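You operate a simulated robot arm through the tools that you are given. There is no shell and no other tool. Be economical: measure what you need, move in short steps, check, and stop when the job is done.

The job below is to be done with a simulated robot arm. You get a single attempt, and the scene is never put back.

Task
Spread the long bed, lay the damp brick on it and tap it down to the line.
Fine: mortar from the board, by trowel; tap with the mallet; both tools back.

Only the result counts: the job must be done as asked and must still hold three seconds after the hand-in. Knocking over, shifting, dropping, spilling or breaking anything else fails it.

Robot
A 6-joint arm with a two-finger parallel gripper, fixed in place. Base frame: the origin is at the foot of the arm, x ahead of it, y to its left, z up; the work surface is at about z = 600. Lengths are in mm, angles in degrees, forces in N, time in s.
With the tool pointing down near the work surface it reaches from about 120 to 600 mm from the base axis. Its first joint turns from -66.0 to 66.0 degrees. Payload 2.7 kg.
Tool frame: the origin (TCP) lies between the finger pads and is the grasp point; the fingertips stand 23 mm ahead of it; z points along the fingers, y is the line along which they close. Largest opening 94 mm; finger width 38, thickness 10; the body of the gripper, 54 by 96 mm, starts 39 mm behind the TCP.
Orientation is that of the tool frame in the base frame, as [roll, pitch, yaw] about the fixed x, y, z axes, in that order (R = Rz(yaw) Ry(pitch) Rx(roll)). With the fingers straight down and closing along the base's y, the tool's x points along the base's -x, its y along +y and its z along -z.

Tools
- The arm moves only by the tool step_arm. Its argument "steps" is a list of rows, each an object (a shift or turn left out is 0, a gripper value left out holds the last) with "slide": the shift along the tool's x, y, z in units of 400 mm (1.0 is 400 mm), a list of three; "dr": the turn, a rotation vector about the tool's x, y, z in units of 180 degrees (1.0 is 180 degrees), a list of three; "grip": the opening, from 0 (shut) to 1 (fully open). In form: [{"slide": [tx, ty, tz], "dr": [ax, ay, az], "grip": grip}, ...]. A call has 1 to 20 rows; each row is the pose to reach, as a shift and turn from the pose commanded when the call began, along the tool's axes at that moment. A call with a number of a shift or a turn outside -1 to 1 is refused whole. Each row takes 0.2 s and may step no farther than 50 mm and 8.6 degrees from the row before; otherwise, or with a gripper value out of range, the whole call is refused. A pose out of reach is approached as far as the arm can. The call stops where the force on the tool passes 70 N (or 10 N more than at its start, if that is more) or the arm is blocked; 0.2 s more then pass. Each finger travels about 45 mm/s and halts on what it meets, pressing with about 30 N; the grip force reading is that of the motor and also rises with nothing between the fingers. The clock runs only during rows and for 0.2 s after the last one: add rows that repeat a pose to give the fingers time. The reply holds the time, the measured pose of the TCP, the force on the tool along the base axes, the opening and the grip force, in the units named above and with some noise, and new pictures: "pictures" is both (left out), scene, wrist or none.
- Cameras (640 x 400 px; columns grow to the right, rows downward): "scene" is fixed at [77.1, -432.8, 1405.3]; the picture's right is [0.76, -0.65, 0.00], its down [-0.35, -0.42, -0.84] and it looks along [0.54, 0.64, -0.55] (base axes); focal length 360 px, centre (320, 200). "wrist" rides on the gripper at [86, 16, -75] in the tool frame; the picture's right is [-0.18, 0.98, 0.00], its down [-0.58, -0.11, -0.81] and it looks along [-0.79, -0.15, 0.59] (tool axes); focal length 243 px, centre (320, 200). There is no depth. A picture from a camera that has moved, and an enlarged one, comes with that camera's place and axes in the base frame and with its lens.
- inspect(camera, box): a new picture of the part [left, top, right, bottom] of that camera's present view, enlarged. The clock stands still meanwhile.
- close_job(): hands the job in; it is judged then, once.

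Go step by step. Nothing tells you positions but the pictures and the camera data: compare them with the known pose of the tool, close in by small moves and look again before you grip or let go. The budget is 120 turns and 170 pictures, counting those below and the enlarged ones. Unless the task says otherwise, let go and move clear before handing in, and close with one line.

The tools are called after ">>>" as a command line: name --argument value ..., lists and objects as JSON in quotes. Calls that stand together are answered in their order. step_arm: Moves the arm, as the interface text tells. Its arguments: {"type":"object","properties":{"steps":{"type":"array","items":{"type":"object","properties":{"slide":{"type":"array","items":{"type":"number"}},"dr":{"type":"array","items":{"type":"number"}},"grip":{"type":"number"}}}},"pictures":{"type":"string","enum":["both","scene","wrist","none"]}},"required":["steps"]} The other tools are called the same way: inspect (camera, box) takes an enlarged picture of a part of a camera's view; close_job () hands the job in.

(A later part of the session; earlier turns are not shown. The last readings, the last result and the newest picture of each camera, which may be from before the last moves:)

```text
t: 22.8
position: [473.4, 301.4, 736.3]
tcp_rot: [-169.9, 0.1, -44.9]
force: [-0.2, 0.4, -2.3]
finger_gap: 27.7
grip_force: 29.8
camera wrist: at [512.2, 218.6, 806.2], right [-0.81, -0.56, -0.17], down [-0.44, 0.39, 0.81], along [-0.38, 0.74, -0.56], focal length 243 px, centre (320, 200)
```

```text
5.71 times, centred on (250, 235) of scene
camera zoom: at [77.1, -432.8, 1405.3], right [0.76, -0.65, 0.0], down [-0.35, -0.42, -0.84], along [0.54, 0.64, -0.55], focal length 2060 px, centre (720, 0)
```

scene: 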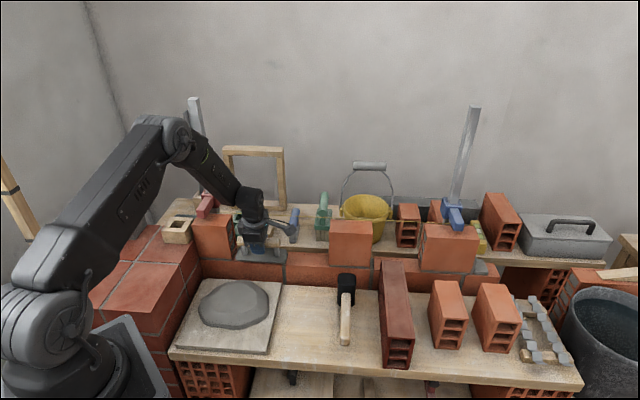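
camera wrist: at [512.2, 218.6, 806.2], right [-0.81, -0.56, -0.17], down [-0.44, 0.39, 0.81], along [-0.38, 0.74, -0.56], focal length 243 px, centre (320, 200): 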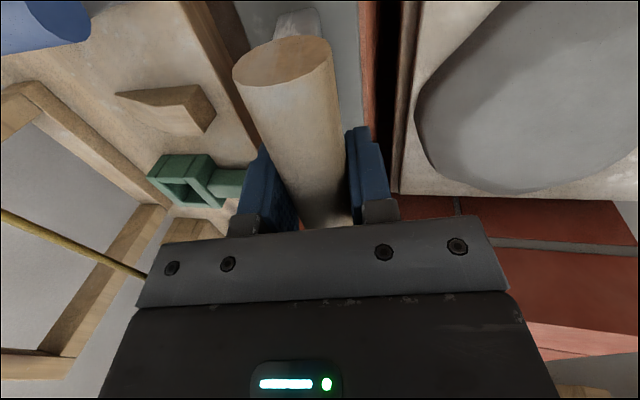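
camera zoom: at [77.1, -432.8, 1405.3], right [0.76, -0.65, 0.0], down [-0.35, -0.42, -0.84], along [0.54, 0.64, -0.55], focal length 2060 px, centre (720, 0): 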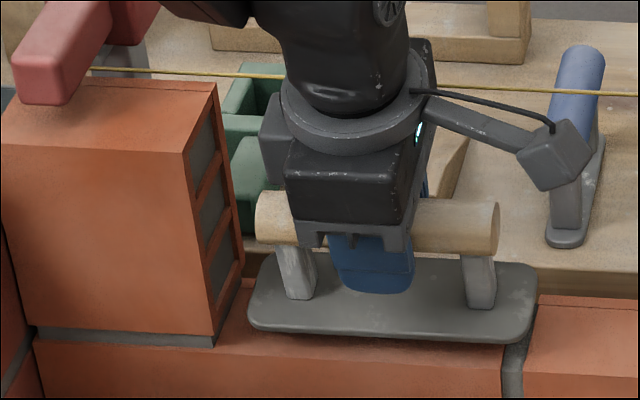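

Now the blade is clearly over the bed. I'm lowering gently.

>>> step_arm --steps '[{"slide": [0, 0.0013, 0.0074]}, {"slide": [0, 0.0022, 0.0123]}, {"slide": [0, 0.003, 0.0172]}, {"slide": [0, 0.0039, 0.0222]}, {"slide": [0, 0.0039, 0.0222]}]' --pictures "none"

>>> inspect --camera "scene" --box '[200, 200, 300, 270]'

```text
t: 24.0
position: [473.6, 301.9, 725.7]
tcp_rot: [-169.9, -0.1, -44.9]
force: [0.3, -0.2, -2.5]
finger_gap: 28.0
grip_force: 30.3
```

```text
5.71 times, centred on (250, 235) of scene
camera zoom: at [77.1, -432.8, 1405.3], right [0.76, -0.65, 0.0], down [-0.35, -0.42, -0.84], along [0.54, 0.64, -0.55], focal length 2060 px, centre (720, 0)
```

zoom: 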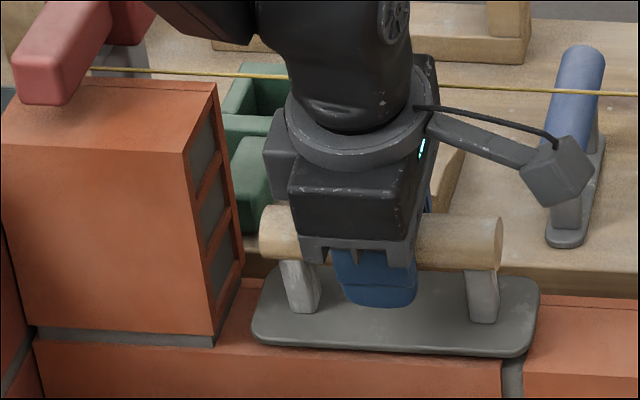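

>>> step_arm --steps '[{"slide": [0, 0.0013, 0.0074]}, {"slide": [0, 0.0022, 0.0123]}, {"slide": [0, 0.003, 0.0172]}, {"slide": [0, 0.003, 0.0172]}]' --pictures "none"

>>> inspect --camera "scene" --box '[200, 200, 300, 270]'

```text
t: 25.0
position: [474.4, 300.3, 720.8]
tcp_rot: [-169.9, 0.1, -44.9]
force: [-4.4, -3.9, 16.4]
finger_gap: 28.0
grip_force: 29.7
```

```text
5.71 times, centred on (250, 235) of scene
camera zoom: at [76.8, -433.0, 1405.2], right [0.76, -0.65, 0.0], down [-0.35, -0.42, -0.84], along [0.54, 0.64, -0.55], focal length 2060 px, centre (720, 0)
```

zoom: 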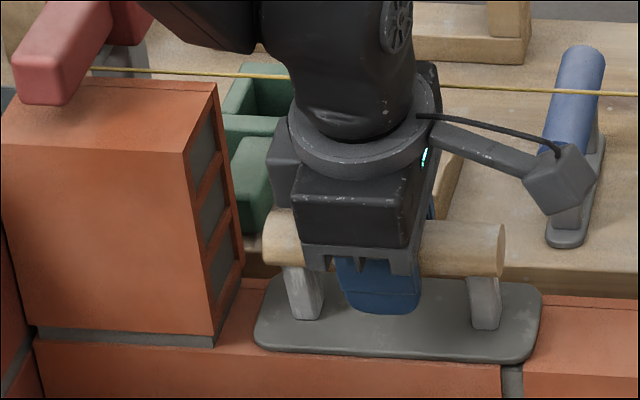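

Contact at 16 N with the TCP at z 720.8. I'll sweep gently to the left end, then right as far as the camera clears the centre brick.

>>> step_arm --steps '[{"slide": [-0.025, 0, 0]}, {"slide": [0.0, 0, 0]}, {"slide": [0.04, 0, 0]}, {"slide": [0.08, 0, 0]}, {"slide": [0.12, 0, 0]}, {"slide": [0.16, 0, 0]}, {"slide": [0.2, 0, 0]}]' --pictures "none"

>>> inspect --camera "scene" --box '[210, 200, 380, 290]'

```text
t: 26.6
position: [530.7, 244.3, 720.1]
tcp_rot: [-169.8, 0.1, -45.0]
force: [-5.8, 4.5, 18.3]
finger_gap: 27.7
grip_force: 30.2
```

```text
3.76 times, centred on (295, 245) of scene
camera zoom: at [76.7, -432.8, 1405.3], right [0.76, -0.65, 0.0], down [-0.35, -0.42, -0.84], along [0.54, 0.64, -0.55], focal length 1357 px, centre (414, 31)
```

zoom: 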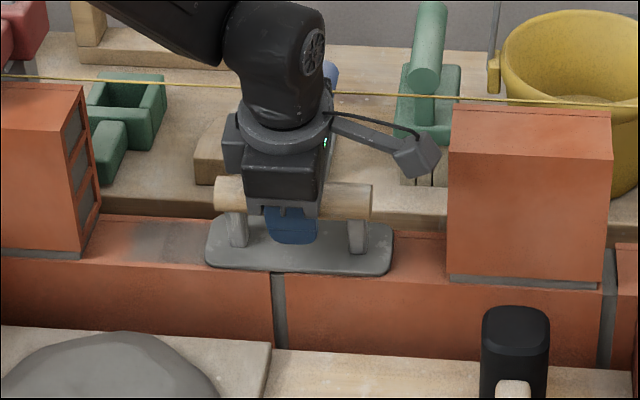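

A mortar film shows behind the blade. I'll lift to see how far the spread reaches.

>>> step_arm --steps '[{"slide": [0.015, 0, 0]}, {"slide": [0.0, 0, 0]}, {"slide": [0, -0.011, -0.0615]}, {"slide": [0, 0.05, -0.1]}, {"slide": [0, 0.15, -0.1]}, {"slide": [0, 0.27, -0.1]}, {"slide": [0, 0.27, -0.1]}]' --pictures "none"

>>> inspect --camera "scene" --box '[210, 200, 350, 290]'

```text
t: 28.2
position: [448.8, 164.2, 741.4]
tcp_rot: [-170.0, 0.1, -44.8]
force: [0.7, -0.3, -2.6]
finger_gap: 27.6
grip_force: 30.1
```

```text
4.44 times, centred on (280, 245) of scene
camera zoom: at [77.1, -432.8, 1405.3], right [0.76, -0.65, 0.0], down [-0.35, -0.42, -0.84], along [0.54, 0.64, -0.55], focal length 1602 px, centre (498, 0)
```

zoom: 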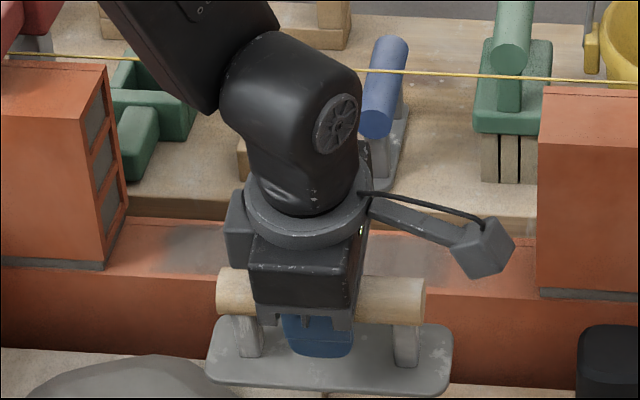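

>>> step_arm --steps '[{"slide": [0, -0.0174, -0.0985]}, {"slide": [-0.1, -0.0174, -0.0985]}, {"slide": [-0.2, -0.0174, -0.0985], "dr": [-0.028, 0, 0]}, {"slide": [-0.3, -0.0174, -0.0985], "dr": [-0.0556, 0, 0]}, {"slide": [-0.3, -0.0174, -0.0985], "dr": [-0.0556, 0, 0]}]' --pictures "wrist"

>>> inspect --camera "scene" --box '[210, 215, 350, 305]'

```text
t: 29.4
position: [361.9, 247.7, 780.9]
tcp_rot: [180.0, -0.1, -45.0]
force: [1.0, 0.8, -2.4]
finger_gap: 27.9
grip_force: 29.7
camera wrist: at [410.7, 174.1, 855.3], right [-0.82, -0.57, 0.0], down [-0.34, 0.49, 0.81], along [-0.46, 0.66, -0.59], focal length 243 px, centre (320, 200)
```

wrist: 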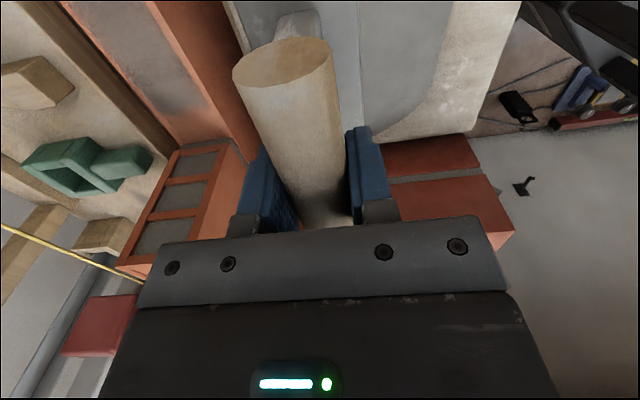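

```text
4.44 times, centred on (280, 260) of scene
camera zoom: at [77.1, -432.8, 1405.3], right [0.76, -0.65, 0.0], down [-0.35, -0.42, -0.84], along [0.54, 0.64, -0.55], focal length 1602 px, centre (498, -67)
```

zoom: 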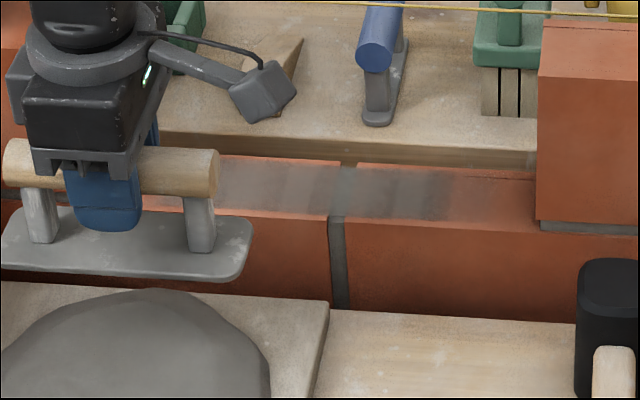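

The bed is spread except the last ~50 mm at the right and a little at the left, and the blade now looks emptied. I'll flip the tool 180° by way of the front, reload, and spread the right end.

>>> step_arm --steps '[{"slide": [0, 0.033, 0], "dr": [0, 0, 0.047]}, {"slide": [0, 0.065, 0], "dr": [0, 0, 0.094]}, {"slide": [0, 0.065, 0], "dr": [0, 0, 0.141]}, {"slide": [0, 0.065, 0], "dr": [0, 0, 0.188]}, {"slide": [0, 0.065, 0], "dr": [0, 0, 0.235]}, {"slide": [0, 0.065, 0], "dr": [0, 0, 0.282]}, {"slide": [0, 0.065, 0], "dr": [0, 0, 0.329]}, {"slide": [0, 0.065, 0], "dr": [0, 0, 0.376]}, {"slide": [0, 0.065, 0], "dr": [0, 0, 0.423]}, {"slide": [0, 0.065, 0], "dr": [0, 0, 0.47]}, {"slide": [0, 0.065, 0], "dr": [0, 0, 0.517]}, {"slide": [0, 0.065, 0], "dr": [0, 0, 0.564]}, {"slide": [0, 0.065, 0], "dr": [0, 0, 0.611]}, {"slide": [0, 0.065, 0], "dr": [0, 0, 0.658]}, {"slide": [0, 0.065, 0], "dr": [0, 0, 0.705]}, {"slide": [0, 0.065, 0], "dr": [0, 0, 0.752]}, {"slide": [0, 0.065, 0], "dr": [0, 0, 0.799]}, {"slide": [0, 0.065, 0], "dr": [0, 0, 0.846]}, {"slide": [0, 0.065, 0], "dr": [0, 0, 0.893]}, {"slide": [0, 0.065, 0], "dr": [0, 0, 0.94]}]' --pictures "scene"

```text
t: 33.6
position: [345.7, 230.1, 779.8]
tcp_rot: [179.8, 0.1, 145.7]
force: [-0.6, 0.2, -1.1]
finger_gap: 28.0
grip_force: 29.8
```

scene: 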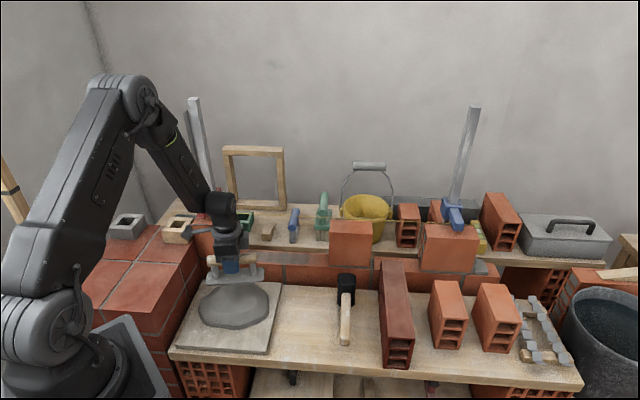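

>>> step_arm --steps '[{"slide": [0, 0, 0], "dr": [0, 0, 0.03]}, {"slide": [0, 0, 0.05], "dr": [0, 0, 0.0594]}, {"slide": [0, 0, 0.13], "dr": [0, 0, 0.0594]}, {"slide": [0, 0, 0.18], "dr": [0, 0, 0.0594]}, {"slide": [0, 0, 0.192], "dr": [0, 0, 0.0594]}, {"slide": [0, 0, 0.202], "dr": [0, 0, 0.0594]}, {"slide": [0, 0, 0.207], "dr": [0, 0, 0.0594]}]' --pictures "scene"

>>> inspect --camera "scene" --box '[170, 230, 310, 320]'

```text
t: 35.2
position: [348.0, 232.1, 698.8]
tcp_rot: [179.8, 0.0, 135.2]
force: [0.4, -5.6, 24.6]
finger_gap: 28.1
grip_force: 30.1
```

scene: 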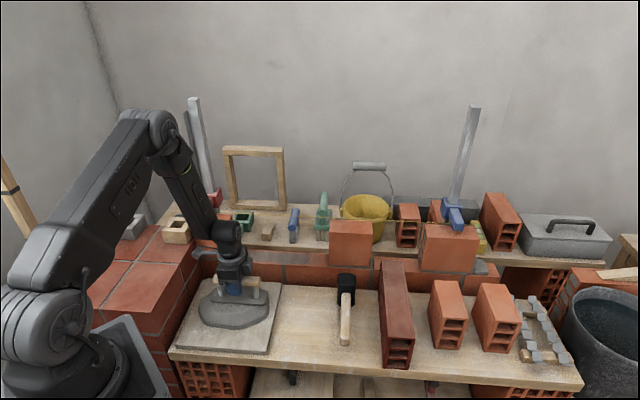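

```text
4.44 times, centred on (240, 275) of scene
camera zoom: at [76.8, -433.1, 1405.2], right [0.76, -0.65, 0.0], down [-0.35, -0.42, -0.84], along [0.54, 0.64, -0.55], focal length 1602 px, centre (676, -133)
```

zoom: 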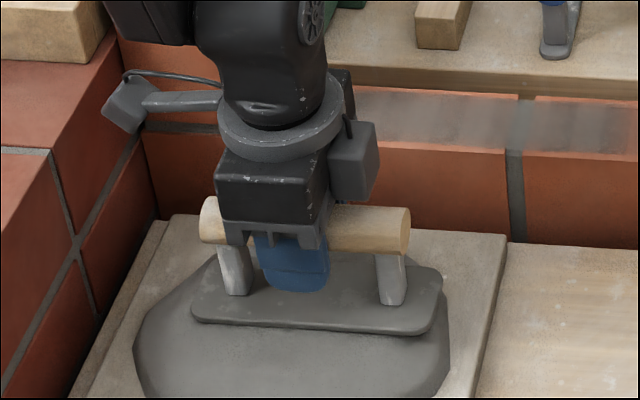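

Reloaded. I'm carrying it to the right end of the bed with a 10° lean, coming in from the front.

>>> step_arm --steps '[{"slide": [0, 0, -0.1]}, {"slide": [0, 0, -0.165]}, {"slide": [-0.12, 0, -0.165], "dr": [-0.02, 0, 0]}, {"slide": [-0.24, 0, -0.165], "dr": [-0.04, 0, 0]}, {"slide": [-0.36, 0.02, -0.165], "dr": [-0.0556, 0, 0]}, {"slide": [-0.383, 0.08, -0.165], "dr": [-0.0556, 0, 0]}, {"slide": [-0.383, 0.17, -0.165], "dr": [-0.0556, 0, 0]}, {"slide": [-0.383, 0.27, -0.165], "dr": [-0.0556, 0, 0]}, {"slide": [-0.383, 0.3425, -0.165], "dr": [-0.0556, 0, 0]}, {"slide": [-0.383, 0.3425, -0.165], "dr": [-0.0556, 0, 0]}]' --pictures "wrist"

>>> inspect --camera "scene" --box '[240, 200, 380, 290]'

```text
t: 37.4
position: [552.2, 219.0, 763.5]
tcp_rot: [169.9, 0.0, 135.2]
force: [-0.7, 0.5, -1.7]
finger_gap: 27.5
grip_force: 29.7
camera wrist: at [491.9, 281.2, 839.4], right [0.81, 0.56, 0.17], down [0.24, -0.59, 0.77], along [0.53, -0.59, -0.61], focal length 243 px, centre (320, 200)
```

wrist: 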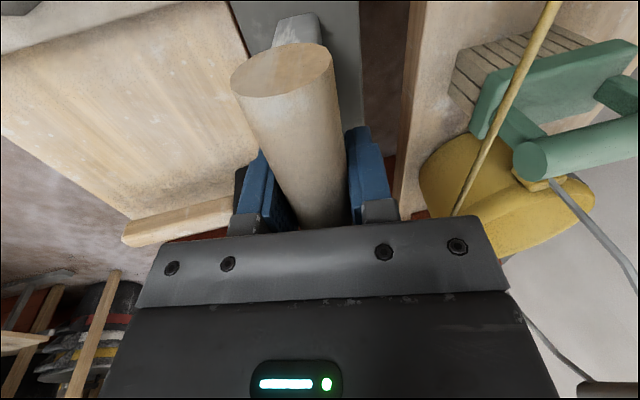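

```text
4.44 times, centred on (310, 245) of scene
camera zoom: at [77.1, -432.8, 1405.3], right [0.76, -0.65, 0.0], down [-0.35, -0.42, -0.84], along [0.54, 0.64, -0.55], focal length 1602 px, centre (364, 0)
```

zoom: 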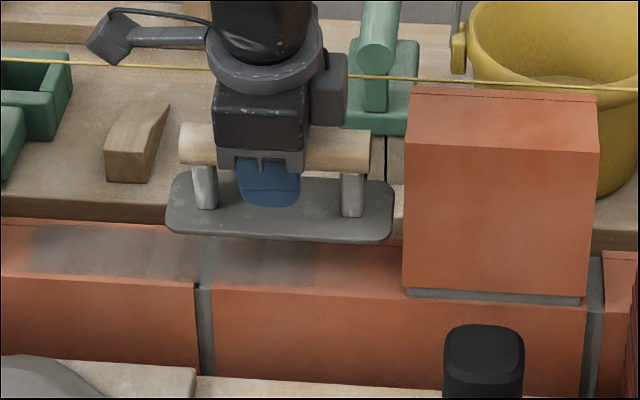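

>>> step_arm --steps '[{"slide": [-0.02, 0, 0]}, {"slide": [-0.02, -0.0087, 0.049]}, {"slide": [-0.02, -0.0165, 0.0936]}, {"slide": [-0.02, -0.0182, 0.1034]}, {"slide": [-0.02, -0.02, 0.1133]}, {"slide": [-0.02, -0.0204, 0.1157]}]' --pictures "none"

>>> inspect --camera "scene" --box '[240, 200, 380, 290]'

```text
t: 38.8
position: [557.0, 213.2, 718.3]
tcp_rot: [169.8, 0.0, 135.1]
force: [-6.4, 1.6, 7.2]
finger_gap: 27.7
grip_force: 30.1
```

```text
4.44 times, centred on (310, 245) of scene
camera zoom: at [76.9, -432.8, 1405.3], right [0.76, -0.65, 0.0], down [-0.35, -0.42, -0.84], along [0.54, 0.64, -0.55], focal length 1602 px, centre (364, 0)
```

zoom: 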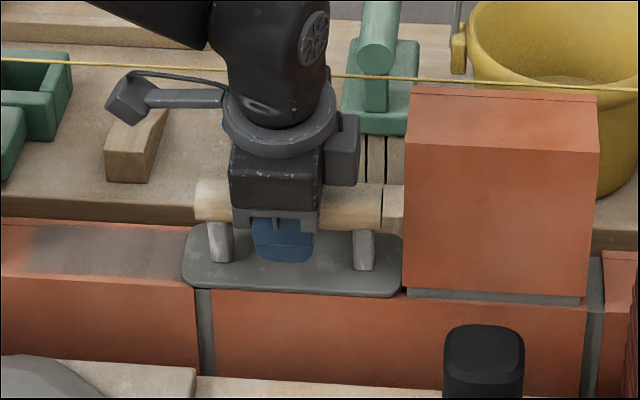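

The blade's right end is right at the centre brick. I'll back off 3 mm, press a touch more, and sweep left, stopping before the camera nears the left brick.

>>> step_arm --steps '[{"slide": [0.0075, 0, 0]}, {"slide": [0.0075, -0.0009, 0.005]}, {"slide": [0.04, -0.0009, 0.005]}, {"slide": [0.08, -0.0009, 0.005]}, {"slide": [0.12, -0.0009, 0.005]}, {"slide": [0.16, -0.0009, 0.005]}, {"slide": [0.2, -0.0009, 0.005]}, {"slide": [0.24, -0.0009, 0.005]}]' --pictures "none"

>>> inspect --camera "scene" --box '[210, 200, 380, 290]'

```text
t: 40.6
position: [488.1, 283.0, 716.0]
tcp_rot: [169.7, 0.1, 135.1]
force: [8.3, -6.3, 21.1]
finger_gap: 28.2
grip_force: 29.6
```

```text
3.76 times, centred on (295, 245) of scene
camera zoom: at [76.9, -433.1, 1405.2], right [0.76, -0.65, 0.0], down [-0.35, -0.42, -0.84], along [0.54, 0.64, -0.55], focal length 1357 px, centre (414, 31)
```

zoom: 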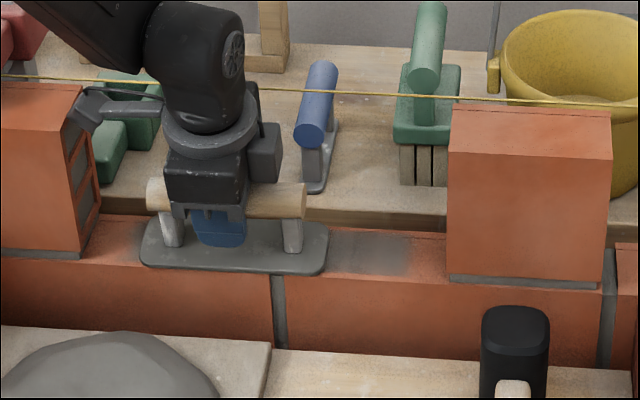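

I'll lift out and see the result.

>>> step_arm --steps '[{"slide": [0.0, -0.005, -0.028]}, {"slide": [-0.03, 0.015, -0.1]}, {"slide": [-0.03, -0.1, -0.12]}, {"slide": [-0.03, -0.22, -0.12]}, {"slide": [0.05, -0.33, -0.12]}, {"slide": [0.15, -0.36, -0.14]}, {"slide": [0.2, -0.36, -0.14]}]' --pictures "none"

>>> inspect --camera "scene" --box '[210, 215, 350, 305]'

```text
refused: row 5 steps farther than a row can; nothing moved
```

```text
4.44 times, centred on (280, 260) of scene
camera zoom: at [76.9, -433.1, 1405.2], right [0.76, -0.65, 0.0], down [-0.35, -0.42, -0.84], along [0.54, 0.64, -0.55], focal length 1602 px, centre (498, -67)
```

zoom: 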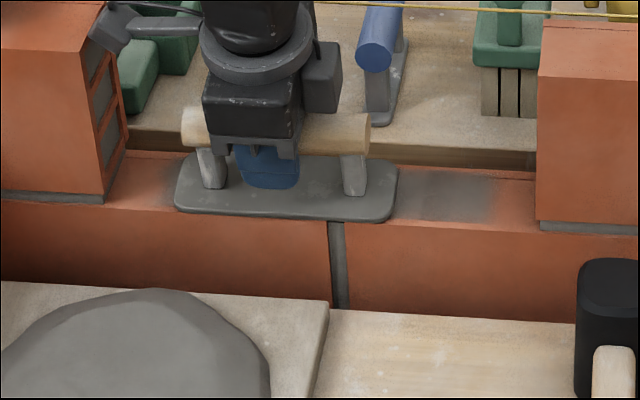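

>>> step_arm --steps '[{"slide": [0.0, 0.0044, -0.0246]}, {"slide": [-0.03, 0.0196, -0.111]}, {"slide": [-0.03, -0.08, -0.1286]}, {"slide": [-0.03, -0.18, -0.146]}, {"slide": [-0.0, -0.28, -0.164]}, {"slide": [0.1, -0.3, -0.17]}, {"slide": [0.2, -0.32, -0.17]}, {"slide": [0.2, -0.32, -0.17]}]' --pictures "none"

>>> inspect --camera "scene" --box '[210, 215, 350, 305]'

```text
t: 42.4
position: [334.7, 239.5, 759.4]
tcp_rot: [170.0, 0.1, 135.1]
force: [-0.9, -0.7, -2.0]
finger_gap: 27.5
grip_force: 30.1
```

```text
4.44 times, centred on (280, 260) of scene
camera zoom: at [77.1, -432.8, 1405.3], right [0.76, -0.65, 0.0], down [-0.35, -0.42, -0.84], along [0.54, 0.64, -0.55], focal length 1602 px, centre (498, -67)
```

zoom: 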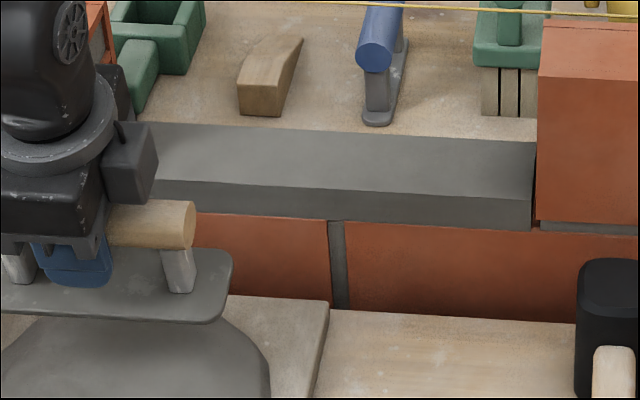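

The full mortar bed has formed across the long gap. Now the trowel goes back to its place: untilt, turn back to yaw -135, and return to the grasp pose.

>>> step_arm --steps '[{"slide": [-0.02, 0.01, -0.05], "dr": [0.03, 0, 0]}, {"slide": [-0.02, 0.01, -0.05], "dr": [0.0556, 0, 0]}, {"slide": [-0.02, 0.01, -0.05], "dr": [0.0556, 0, 0]}]' --pictures "none"

>>> step_arm --steps '[{"slide": [-0.04, 0, 0], "dr": [0, 0, -0.0455]}, {"slide": [-0.08, 0, 0], "dr": [0, 0, -0.0909]}, {"slide": [-0.12, 0, 0], "dr": [0, 0, -0.1364]}, {"slide": [-0.16, 0, 0], "dr": [0, 0, -0.1818]}, {"slide": [-0.2, 0, 0], "dr": [0, 0, -0.2273]}, {"slide": [-0.24, 0, 0], "dr": [0, 0, -0.2727]}, {"slide": [-0.28, 0, 0], "dr": [0, 0, -0.3182]}, {"slide": [-0.32, 0, 0], "dr": [0, 0, -0.3636]}, {"slide": [-0.36, -0.02, 0], "dr": [0, 0, -0.4091]}, {"slide": [-0.4, -0.03, 0], "dr": [0, 0, -0.4545]}, {"slide": [-0.44, -0.04, 0], "dr": [0, 0, -0.5]}, {"slide": [-0.44, -0.04, 0], "dr": [0, 0, -0.5]}]' --pictures "both"

```text
t: 43.2
position: [341.1, 233.9, 780.0]
tcp_rot: [179.8, 0.0, 135.2]
force: [0.3, -0.1, -1.5]
finger_gap: 27.7
grip_force: 30.3
```

```text
t: 45.8
position: [456.1, 99.3, 778.6]
tcp_rot: [180.0, 0.1, -134.7]
force: [-0.4, -0.2, -1.6]
finger_gap: 27.9
grip_force: 30.0
camera wrist: at [381.7, 47.2, 853.7], right [-0.57, 0.82, 0.0], down [0.49, 0.34, 0.81], along [0.66, 0.46, -0.59], focal length 243 px, centre (320, 200)
```

scene: 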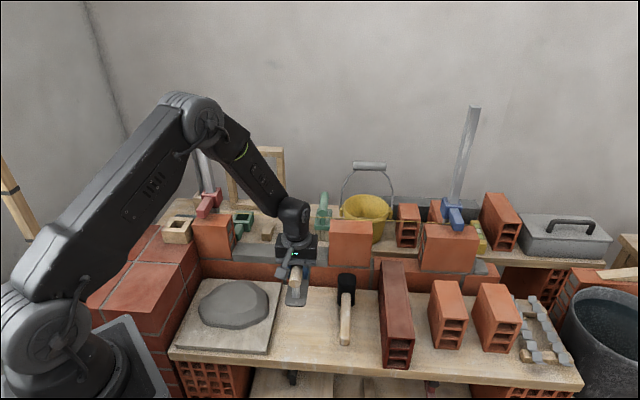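
wrist: 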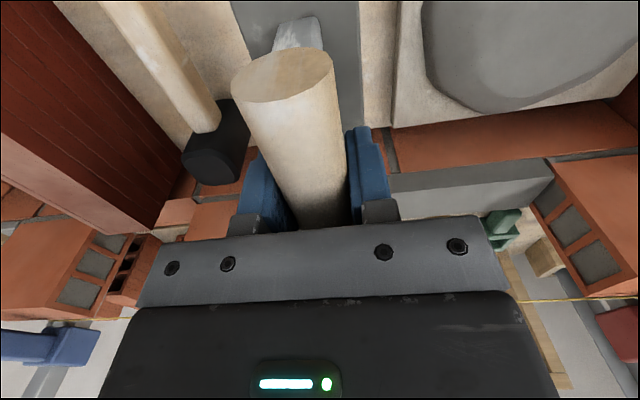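

>>> step_arm --steps '[{"slide": [0.023, -0.0175, 0.1]}, {"slide": [0.023, -0.0175, 0.2]}, {"slide": [0.023, -0.0175, 0.265]}, {"slide": [0.023, -0.0175, 0.285]}, {"slide": [0.023, -0.0175, 0.293]}, {"slide": [0.023, -0.0175, 0.2975]}, {"slide": [0.023, -0.0175, 0.2975]}]' --pictures "none"

>>> inspect --camera "scene" --box '[260, 250, 370, 350]'

```text
t: 47.4
position: [453.5, 88.8, 660.9]
tcp_rot: [180.0, 0.1, -134.8]
force: [0.1, -0.3, -2.6]
finger_gap: 27.8
grip_force: 30.0
```

```text
4.00 times, centred on (315, 300) of scene
camera zoom: at [77.1, -432.8, 1405.3], right [0.76, -0.65, 0.0], down [-0.35, -0.42, -0.84], along [0.54, 0.64, -0.55], focal length 1442 px, centre (340, -200)
```

zoom: 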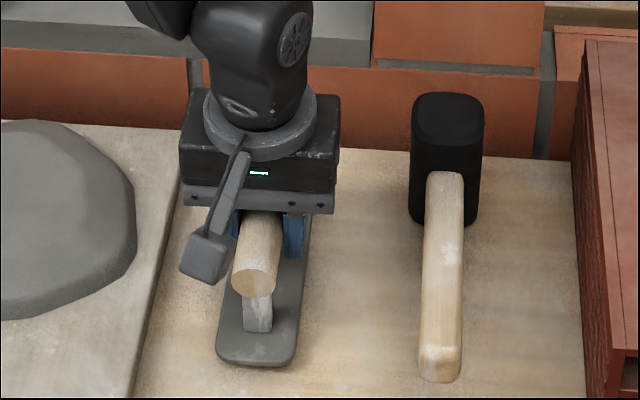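

>>> step_arm --steps '[{"slide": [0, 0, 0.004]}, {"slide": [0, 0, 0.007]}, {"slide": [0, 0, 0.007]}]' --pictures "none"

```text
t: 48.2
position: [454.1, 88.5, 658.1]
tcp_rot: [180.0, 0.2, -134.8]
force: [0.1, 0.1, -2.1]
finger_gap: 27.6
grip_force: 30.7
```

>>> step_arm --steps '[{"slide": [0, 0, 0.004]}, {"slide": [0, 0, 0.007]}, {"slide": [0, 0, 0.007]}]' --pictures "none"

```text
t: 49.0
position: [454.0, 89.2, 653.0]
tcp_rot: [-180.0, 0.1, -134.8]
force: [0.9, -0.6, -1.7]
finger_gap: 27.6
grip_force: 29.5
```

>>> step_arm --steps '[{"slide": [0, 0, 0.004]}, {"slide": [0, 0, 0.008]}, {"slide": [0, 0, 0.008]}]' --pictures "none"

>>> inspect --camera "scene" --box '[280, 270, 330, 350]'

```text
t: 49.8
position: [454.6, 89.9, 652.3]
tcp_rot: [-180.0, 0.1, -134.9]
force: [-10.8, 3.4, 24.3]
finger_gap: 28.2
grip_force: 29.8
```

```text
5.00 times, centred on (305, 310) of scene
camera zoom: at [76.6, -432.8, 1405.3], right [0.76, -0.65, 0.0], down [-0.35, -0.42, -0.84], along [0.54, 0.64, -0.55], focal length 1803 px, centre (395, -350)
```

zoom: 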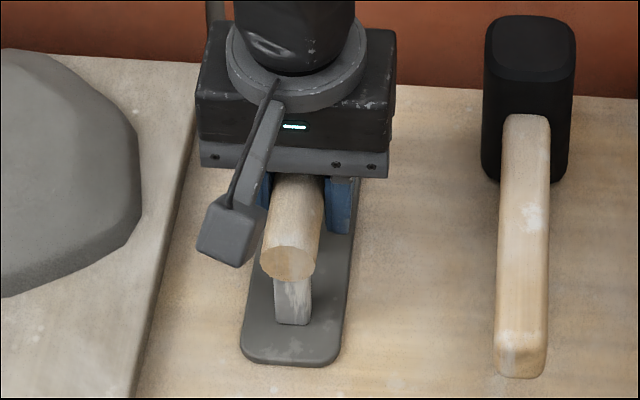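

The trowel is seated. I'll relieve the pressure, open, and rise.

>>> step_arm --steps '[{"slide": [0, 0, -0.005]}, {"slide": [0, 0, -0.005], "grip": 0.6}, {"slide": [0, 0, -0.005], "grip": 0.6}, {"slide": [0, 0, -0.005], "grip": 0.6}, {"slide": [0, 0, -0.08]}, {"slide": [0, 0, -0.2]}, {"slide": [0, 0, -0.3]}, {"slide": [0, 0, -0.3]}]' --pictures "both"

```text
t: 51.6
position: [454.1, 89.3, 769.8]
tcp_rot: [-180.0, 0.1, -134.8]
force: [0.3, 0.4, -0.4]
finger_gap: 56.4
grip_force: 0.0
camera wrist: at [380.1, 37.4, 845.3], right [-0.57, 0.82, 0.0], down [0.49, 0.33, 0.81], along [0.66, 0.46, -0.59], focal length 243 px, centre (320, 200)
```

scene: 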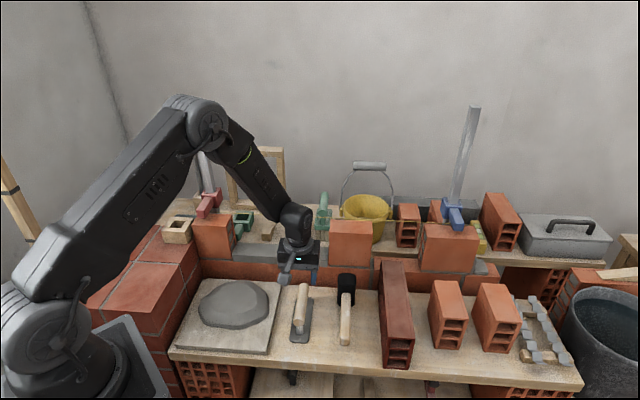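
wrist: 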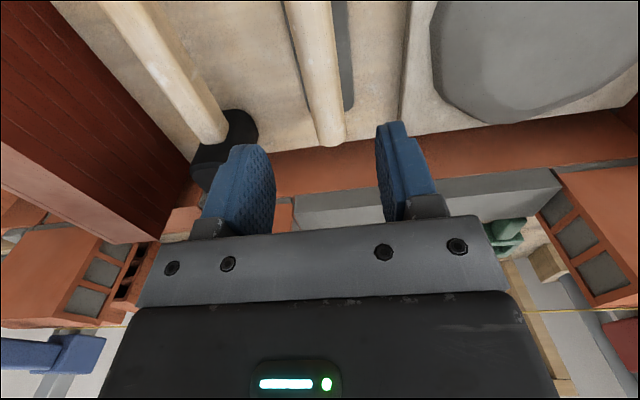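

The trowel is back in place. Next is the damp brick: I'll go above it, high up, to check reach and alignment.

>>> step_arm --steps '[{"slide": [0, -0.08, -0.08], "grip": 1}, {"slide": [0, -0.18, -0.15]}, {"slide": [0, -0.28, -0.2]}, {"slide": [0, -0.38, -0.2]}, {"slide": [0, -0.48, -0.2]}, {"slide": [0, -0.57, -0.2]}, {"slide": [0, -0.605, -0.2]}, {"slide": [0, -0.605, -0.2]}]' --pictures "both"

```text
t: 53.4
position: [626.0, -83.3, 851.3]
tcp_rot: [180.0, 0.1, -134.8]
force: [0.3, -0.4, 0.4]
finger_gap: 94.1
grip_force: 0.1
camera wrist: at [553.0, -133.8, 925.1], right [-0.57, 0.82, 0.0], down [0.49, 0.33, 0.81], along [0.66, 0.46, -0.59], focal length 243 px, centre (320, 200)
```

scene: 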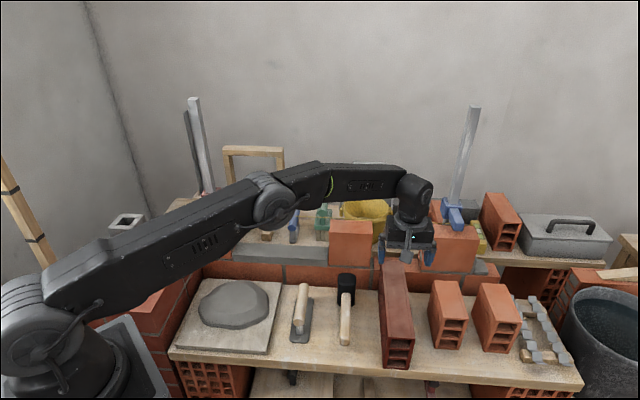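
wrist: 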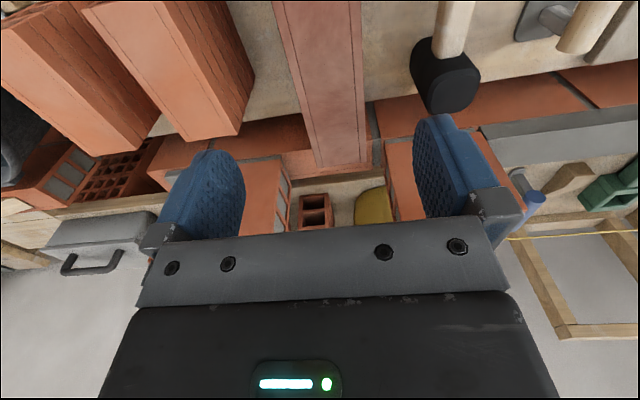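

Reach is fine here and the brick is about 2–3 mm off the tool axis. I'll lower around it and check the height of its top face.

>>> step_arm --steps '[{"slide": [-0.02, 0.006, 0.1]}, {"slide": [-0.02, 0.006, 0.2]}, {"slide": [-0.02, 0.006, 0.26]}, {"slide": [-0.02, 0.006, 0.3]}, {"slide": [-0.02, 0.006, 0.3]}]' --pictures "both"

```text
t: 54.6
position: [622.1, -74.1, 733.1]
tcp_rot: [180.0, 0.1, -134.9]
force: [-0.5, -0.2, -0.4]
finger_gap: 94.1
grip_force: 0.1
out of reach, approached as far as the arm can: row 4, 5
camera wrist: at [549.0, -124.9, 807.8], right [-0.57, 0.82, 0.0], down [0.49, 0.33, 0.81], along [0.67, 0.46, -0.59], focal length 243 px, centre (320, 200)
```

scene: 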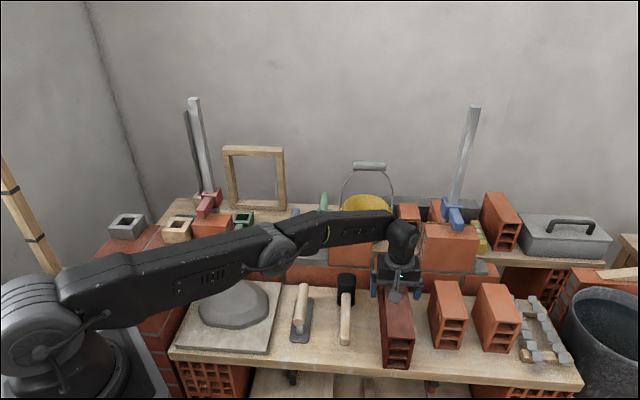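
wrist: 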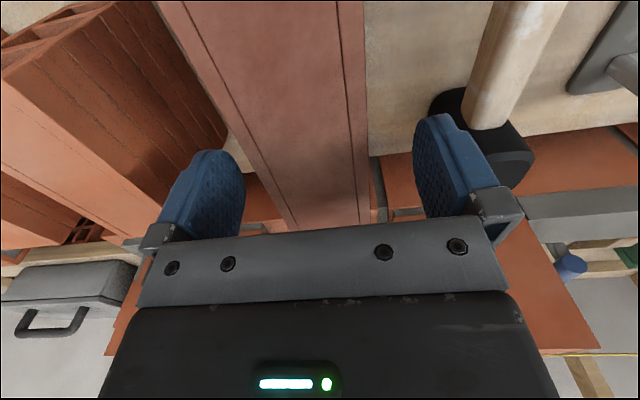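

It is out of reach with the tool vertical at this height. I'll pitch the tool 15° about the closing axis, so the pads stay flat on the brick sides and the wrist comes closer.

>>> step_arm --steps '[{"slide": [0, 0, -0.08]}, {"slide": [0, 0, -0.08], "dr": [0, -0.0417, 0]}, {"slide": [0, 0, -0.08], "dr": [0, -0.0833, 0]}, {"slide": [0, 0, -0.08], "dr": [0, -0.0833, 0]}]' --pictures "wrist"

```text
t: 55.6
position: [623.4, -73.6, 765.3]
tcp_rot: [179.9, 15.2, -134.8]
force: [-0.5, 0.0, -0.1]
finger_gap: 94.2
grip_force: 0.1
camera wrist: at [537.7, -137.0, 814.4], right [-0.57, 0.82, 0.05], down [0.32, 0.17, 0.93], along [0.75, 0.55, -0.36], focal length 243 px, centre (320, 200)
```

wrist: 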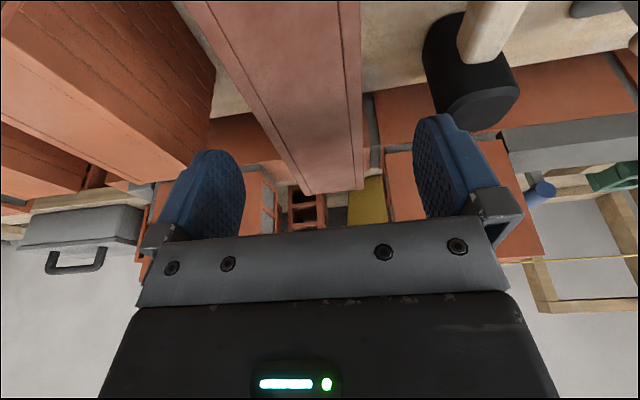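

Three views now agree: brick top at z≈716, centre at e1≈499, e2≈388, with the table at 600. The bed is near z≈665. I'm lowering to z≈704 with the tilt.

>>> step_arm --steps '[{"slide": [0, -0.0155, 0]}, {"slide": [0.0132, -0.0155, 0.049]}, {"slide": [0.0265, -0.0155, 0.098]}, {"slide": [0.034, -0.0155, 0.126]}, {"slide": [0.0397, -0.0155, 0.1473]}, {"slide": [0.0397, -0.0155, 0.1473]}]' --pictures "both"

```text
t: 57.0
position: [628.6, -79.8, 705.1]
tcp_rot: [179.9, 15.1, -134.8]
force: [0.0, 0.3, 0.6]
finger_gap: 94.2
grip_force: 0.0
camera wrist: at [542.9, -141.9, 754.0], right [-0.57, 0.82, 0.05], down [0.32, 0.17, 0.93], along [0.75, 0.55, -0.36], focal length 243 px, centre (320, 200)
```

scene: 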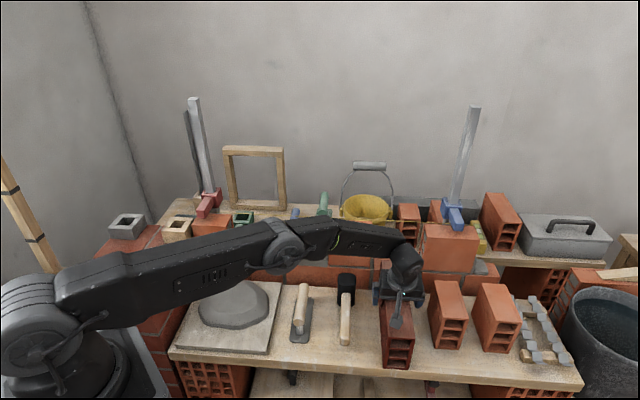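
wrist: 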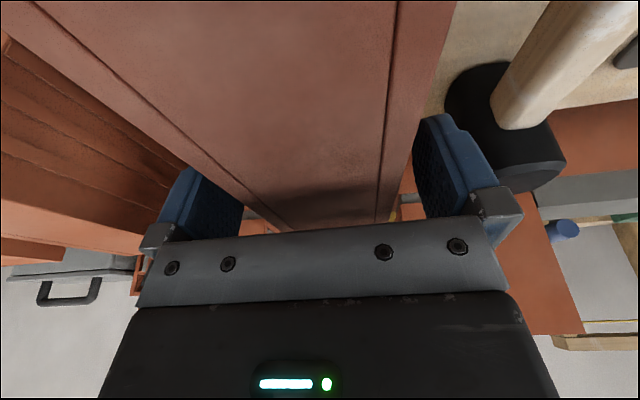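

The fingers straddle the brick. I'll go 5 mm lower and close.

>>> step_arm --steps '[{"slide": [0.0033, 0, 0.0121]}, {"slide": [0.0033, 0, 0.0121], "grip": 0.55}, {"slide": [0.0033, 0, 0.0121], "grip": 0.5}, {"slide": [0.0033, 0, 0.0121], "grip": 0.5}, {"slide": [0.0033, 0, 0.0121], "grip": 0.5}]' --pictures "wrist"

```text
t: 58.2
position: [626.9, -79.3, 699.7]
tcp_rot: [179.9, 15.1, -134.8]
force: [-2.1, 4.5, 0.2]
finger_gap: 60.2
grip_force: 29.9
camera wrist: at [542.5, -141.4, 748.4], right [-0.57, 0.82, 0.05], down [0.33, 0.17, 0.93], along [0.75, 0.55, -0.37], focal length 243 px, centre (320, 200)
```

wrist: 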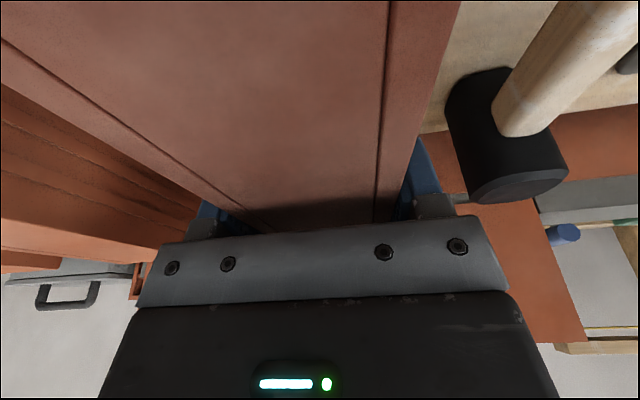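

Gripped at 60.2 mm. A small test lift first.

>>> step_arm --steps '[{"slide": [-0.0033, 0, -0.012]}, {"slide": [-0.0098, 0, -0.036]}, {"slide": [-0.0195, 0, -0.0725]}, {"slide": [-0.026, 0, -0.0966]}, {"slide": [-0.026, 0, -0.0966]}]' --pictures "both"

>>> inspect --camera "scene" --box '[340, 220, 480, 380]'

```text
t: 59.4
position: [626.8, -77.7, 737.9]
tcp_rot: [180.0, 15.1, -134.9]
force: [0.4, 0.7, -12.2]
finger_gap: 60.0
grip_force: 30.1
camera wrist: at [541.9, -141.2, 788.0], right [-0.57, 0.82, 0.05], down [0.33, 0.17, 0.93], along [0.75, 0.55, -0.37], focal length 243 px, centre (320, 200)
```

scene: 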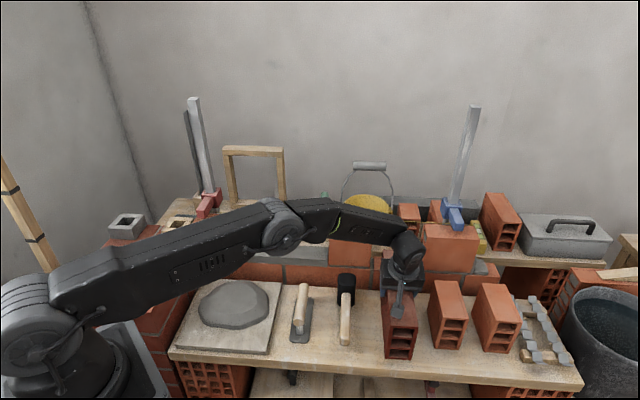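
wrist: 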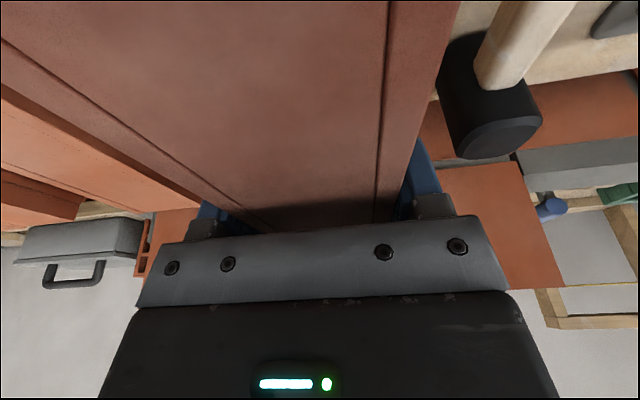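

```text
2.50 times, centred on (410, 300) of scene
camera zoom: at [77.3, -432.8, 1405.3], right [0.76, -0.65, 0.0], down [-0.35, -0.42, -0.84], along [0.54, 0.64, -0.55], focal length 901 px, centre (95, -50)
```

zoom: 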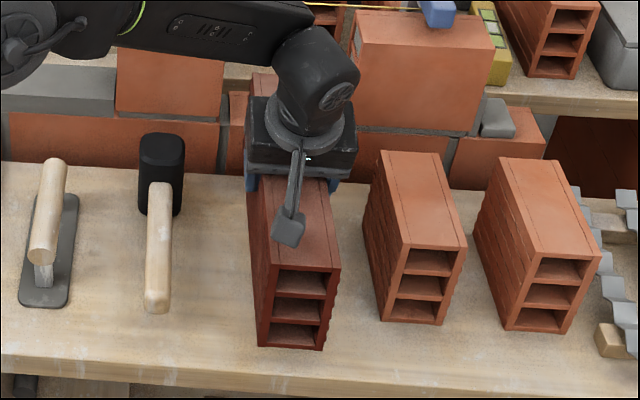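

The brick weighs about 12 N and is held rigidly. I'll lift higher and bring it back toward the robot before turning it.

>>> step_arm --steps '[{"slide": [-0.03, 0, -0.11]}, {"slide": [-0.052, 0, -0.19]}, {"slide": [-0.075, 0, -0.275]}, {"slide": [0.01, 0.06, -0.255]}, {"slide": [0.035, 0.16, -0.248]}, {"slide": [0.06, 0.26, -0.242]}, {"slide": [0.063, 0.36, -0.242]}, {"slide": [0.063, 0.42, -0.242]}, {"slide": [0.063, 0.42, -0.242]}]' --pictures "scene"

```text
t: 61.4
position: [473.8, 4.6, 825.1]
tcp_rot: [-180.0, 15.0, -134.9]
force: [0.3, -0.9, -12.4]
finger_gap: 60.0
grip_force: 29.6
```

scene: 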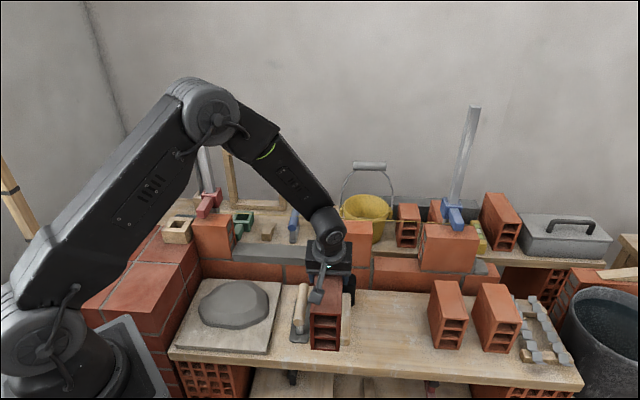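

Now turning the brick 90° about the vertical while shifting in front of the long gap.

>>> step_arm --steps '[{"slide": [-0.0093, 0.0317, -0.0008], "dr": [-0.0108, 0, -0.0403]}, {"slide": [-0.0185, 0.0633, -0.0015], "dr": [-0.0217, 0, -0.0805]}, {"slide": [-0.0278, 0.095, -0.0023], "dr": [-0.0325, 0, -0.1208]}, {"slide": [-0.037, 0.1267, -0.003], "dr": [-0.0433, 0, -0.161]}, {"slide": [-0.0463, 0.1583, -0.0038], "dr": [-0.0542, 0, -0.2013]}, {"slide": [-0.0555, 0.19, -0.0045], "dr": [-0.065, 0, -0.2415]}, {"slide": [-0.0648, 0.2217, -0.0053], "dr": [-0.0758, 0, -0.2818]}, {"slide": [-0.074, 0.2533, -0.006], "dr": [-0.0867, 0, -0.322]}, {"slide": [-0.0833, 0.285, -0.0068], "dr": [-0.0975, 0, -0.3623]}, {"slide": [-0.0925, 0.3167, -0.0075], "dr": [-0.1083, 0, -0.4025]}, {"slide": [-0.1018, 0.3483, -0.0083], "dr": [-0.1192, 0, -0.4428]}, {"slide": [-0.111, 0.38, -0.009], "dr": [-0.13, 0, -0.483]}, {"slide": [-0.111, 0.38, -0.009], "dr": [-0.13, 0, -0.483]}]' --pictures "both"

```text
t: 64.2
position: [394.8, 142.4, 841.4]
tcp_rot: [180.0, 15.1, -44.7]
force: [-0.3, -0.4, -11.8]
finger_gap: 60.1
grip_force: 30.2
camera wrist: at [456.1, 57.1, 890.4], right [-0.82, -0.57, 0.05], down [-0.17, 0.32, 0.93], along [-0.55, 0.75, -0.37], focal length 243 px, centre (320, 200)
```

scene: 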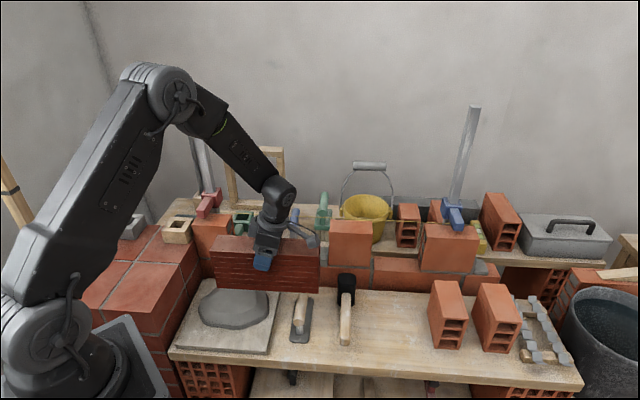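
wrist: 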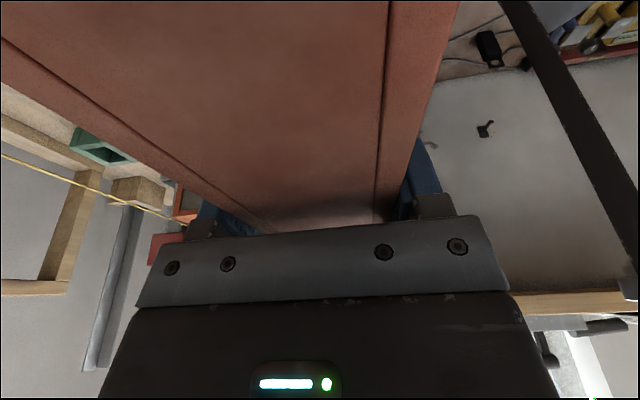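

The brick is now parallel with the wall. I'll approach the wall face and check end clearances before entering the gap.

>>> step_arm --steps '[{"slide": [0, -0.1, 0]}, {"slide": [0, -0.2, 0]}, {"slide": [0, -0.25, 0]}, {"slide": [0, -0.25, 0]}]' --pictures "none"

>>> inspect --camera "scene" --box '[190, 190, 370, 300]'

```text
t: 65.2
position: [467.2, 212.6, 841.6]
tcp_rot: [179.9, 15.1, -44.8]
force: [0.1, 0.4, -12.1]
finger_gap: 59.8
grip_force: 30.1
```

```text
3.56 times, centred on (280, 245) of scene
camera zoom: at [77.3, -432.7, 1405.3], right [0.76, -0.65, 0.0], down [-0.35, -0.42, -0.84], along [0.54, 0.64, -0.55], focal length 1282 px, centre (462, 40)
```

zoom: 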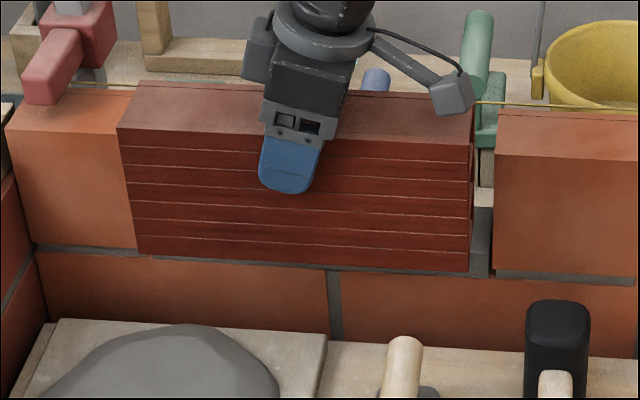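

The brick measures 5 mm right of centre in the scene frame. I'll correct that and slide in above the bed, still high, about 4 mm short of flush to spare the line.

>>> step_arm --steps '[{"slide": [-0.012, -0.06, 0.0033]}, {"slide": [-0.012, -0.12, 0.0033]}, {"slide": [-0.012, -0.1725, 0.0033]}, {"slide": [-0.012, -0.1725, 0.0033]}]' --pictures "wrist"

>>> inspect --camera "scene" --box '[190, 180, 370, 290]'

```text
t: 66.2
position: [511.3, 265.5, 840.8]
tcp_rot: [179.9, 15.0, -44.8]
force: [0.7, 0.3, -12.3]
finger_gap: 60.0
grip_force: 29.5
camera wrist: at [571.7, 179.8, 889.4], right [-0.82, -0.57, 0.05], down [-0.17, 0.33, 0.93], along [-0.55, 0.75, -0.36], focal length 243 px, centre (320, 200)
```

wrist: 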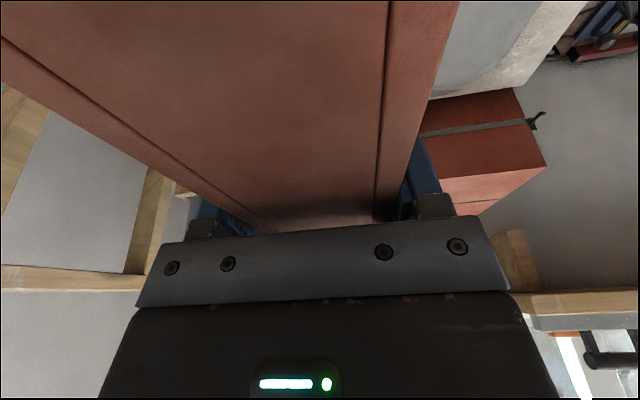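

```text
3.56 times, centred on (280, 235) of scene
camera zoom: at [77.3, -432.7, 1405.3], right [0.76, -0.65, 0.0], down [-0.35, -0.42, -0.84], along [0.54, 0.64, -0.55], focal length 1282 px, centre (462, 76)
```

zoom: 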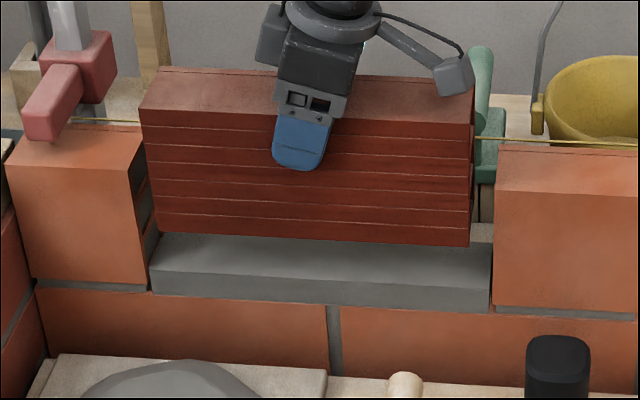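

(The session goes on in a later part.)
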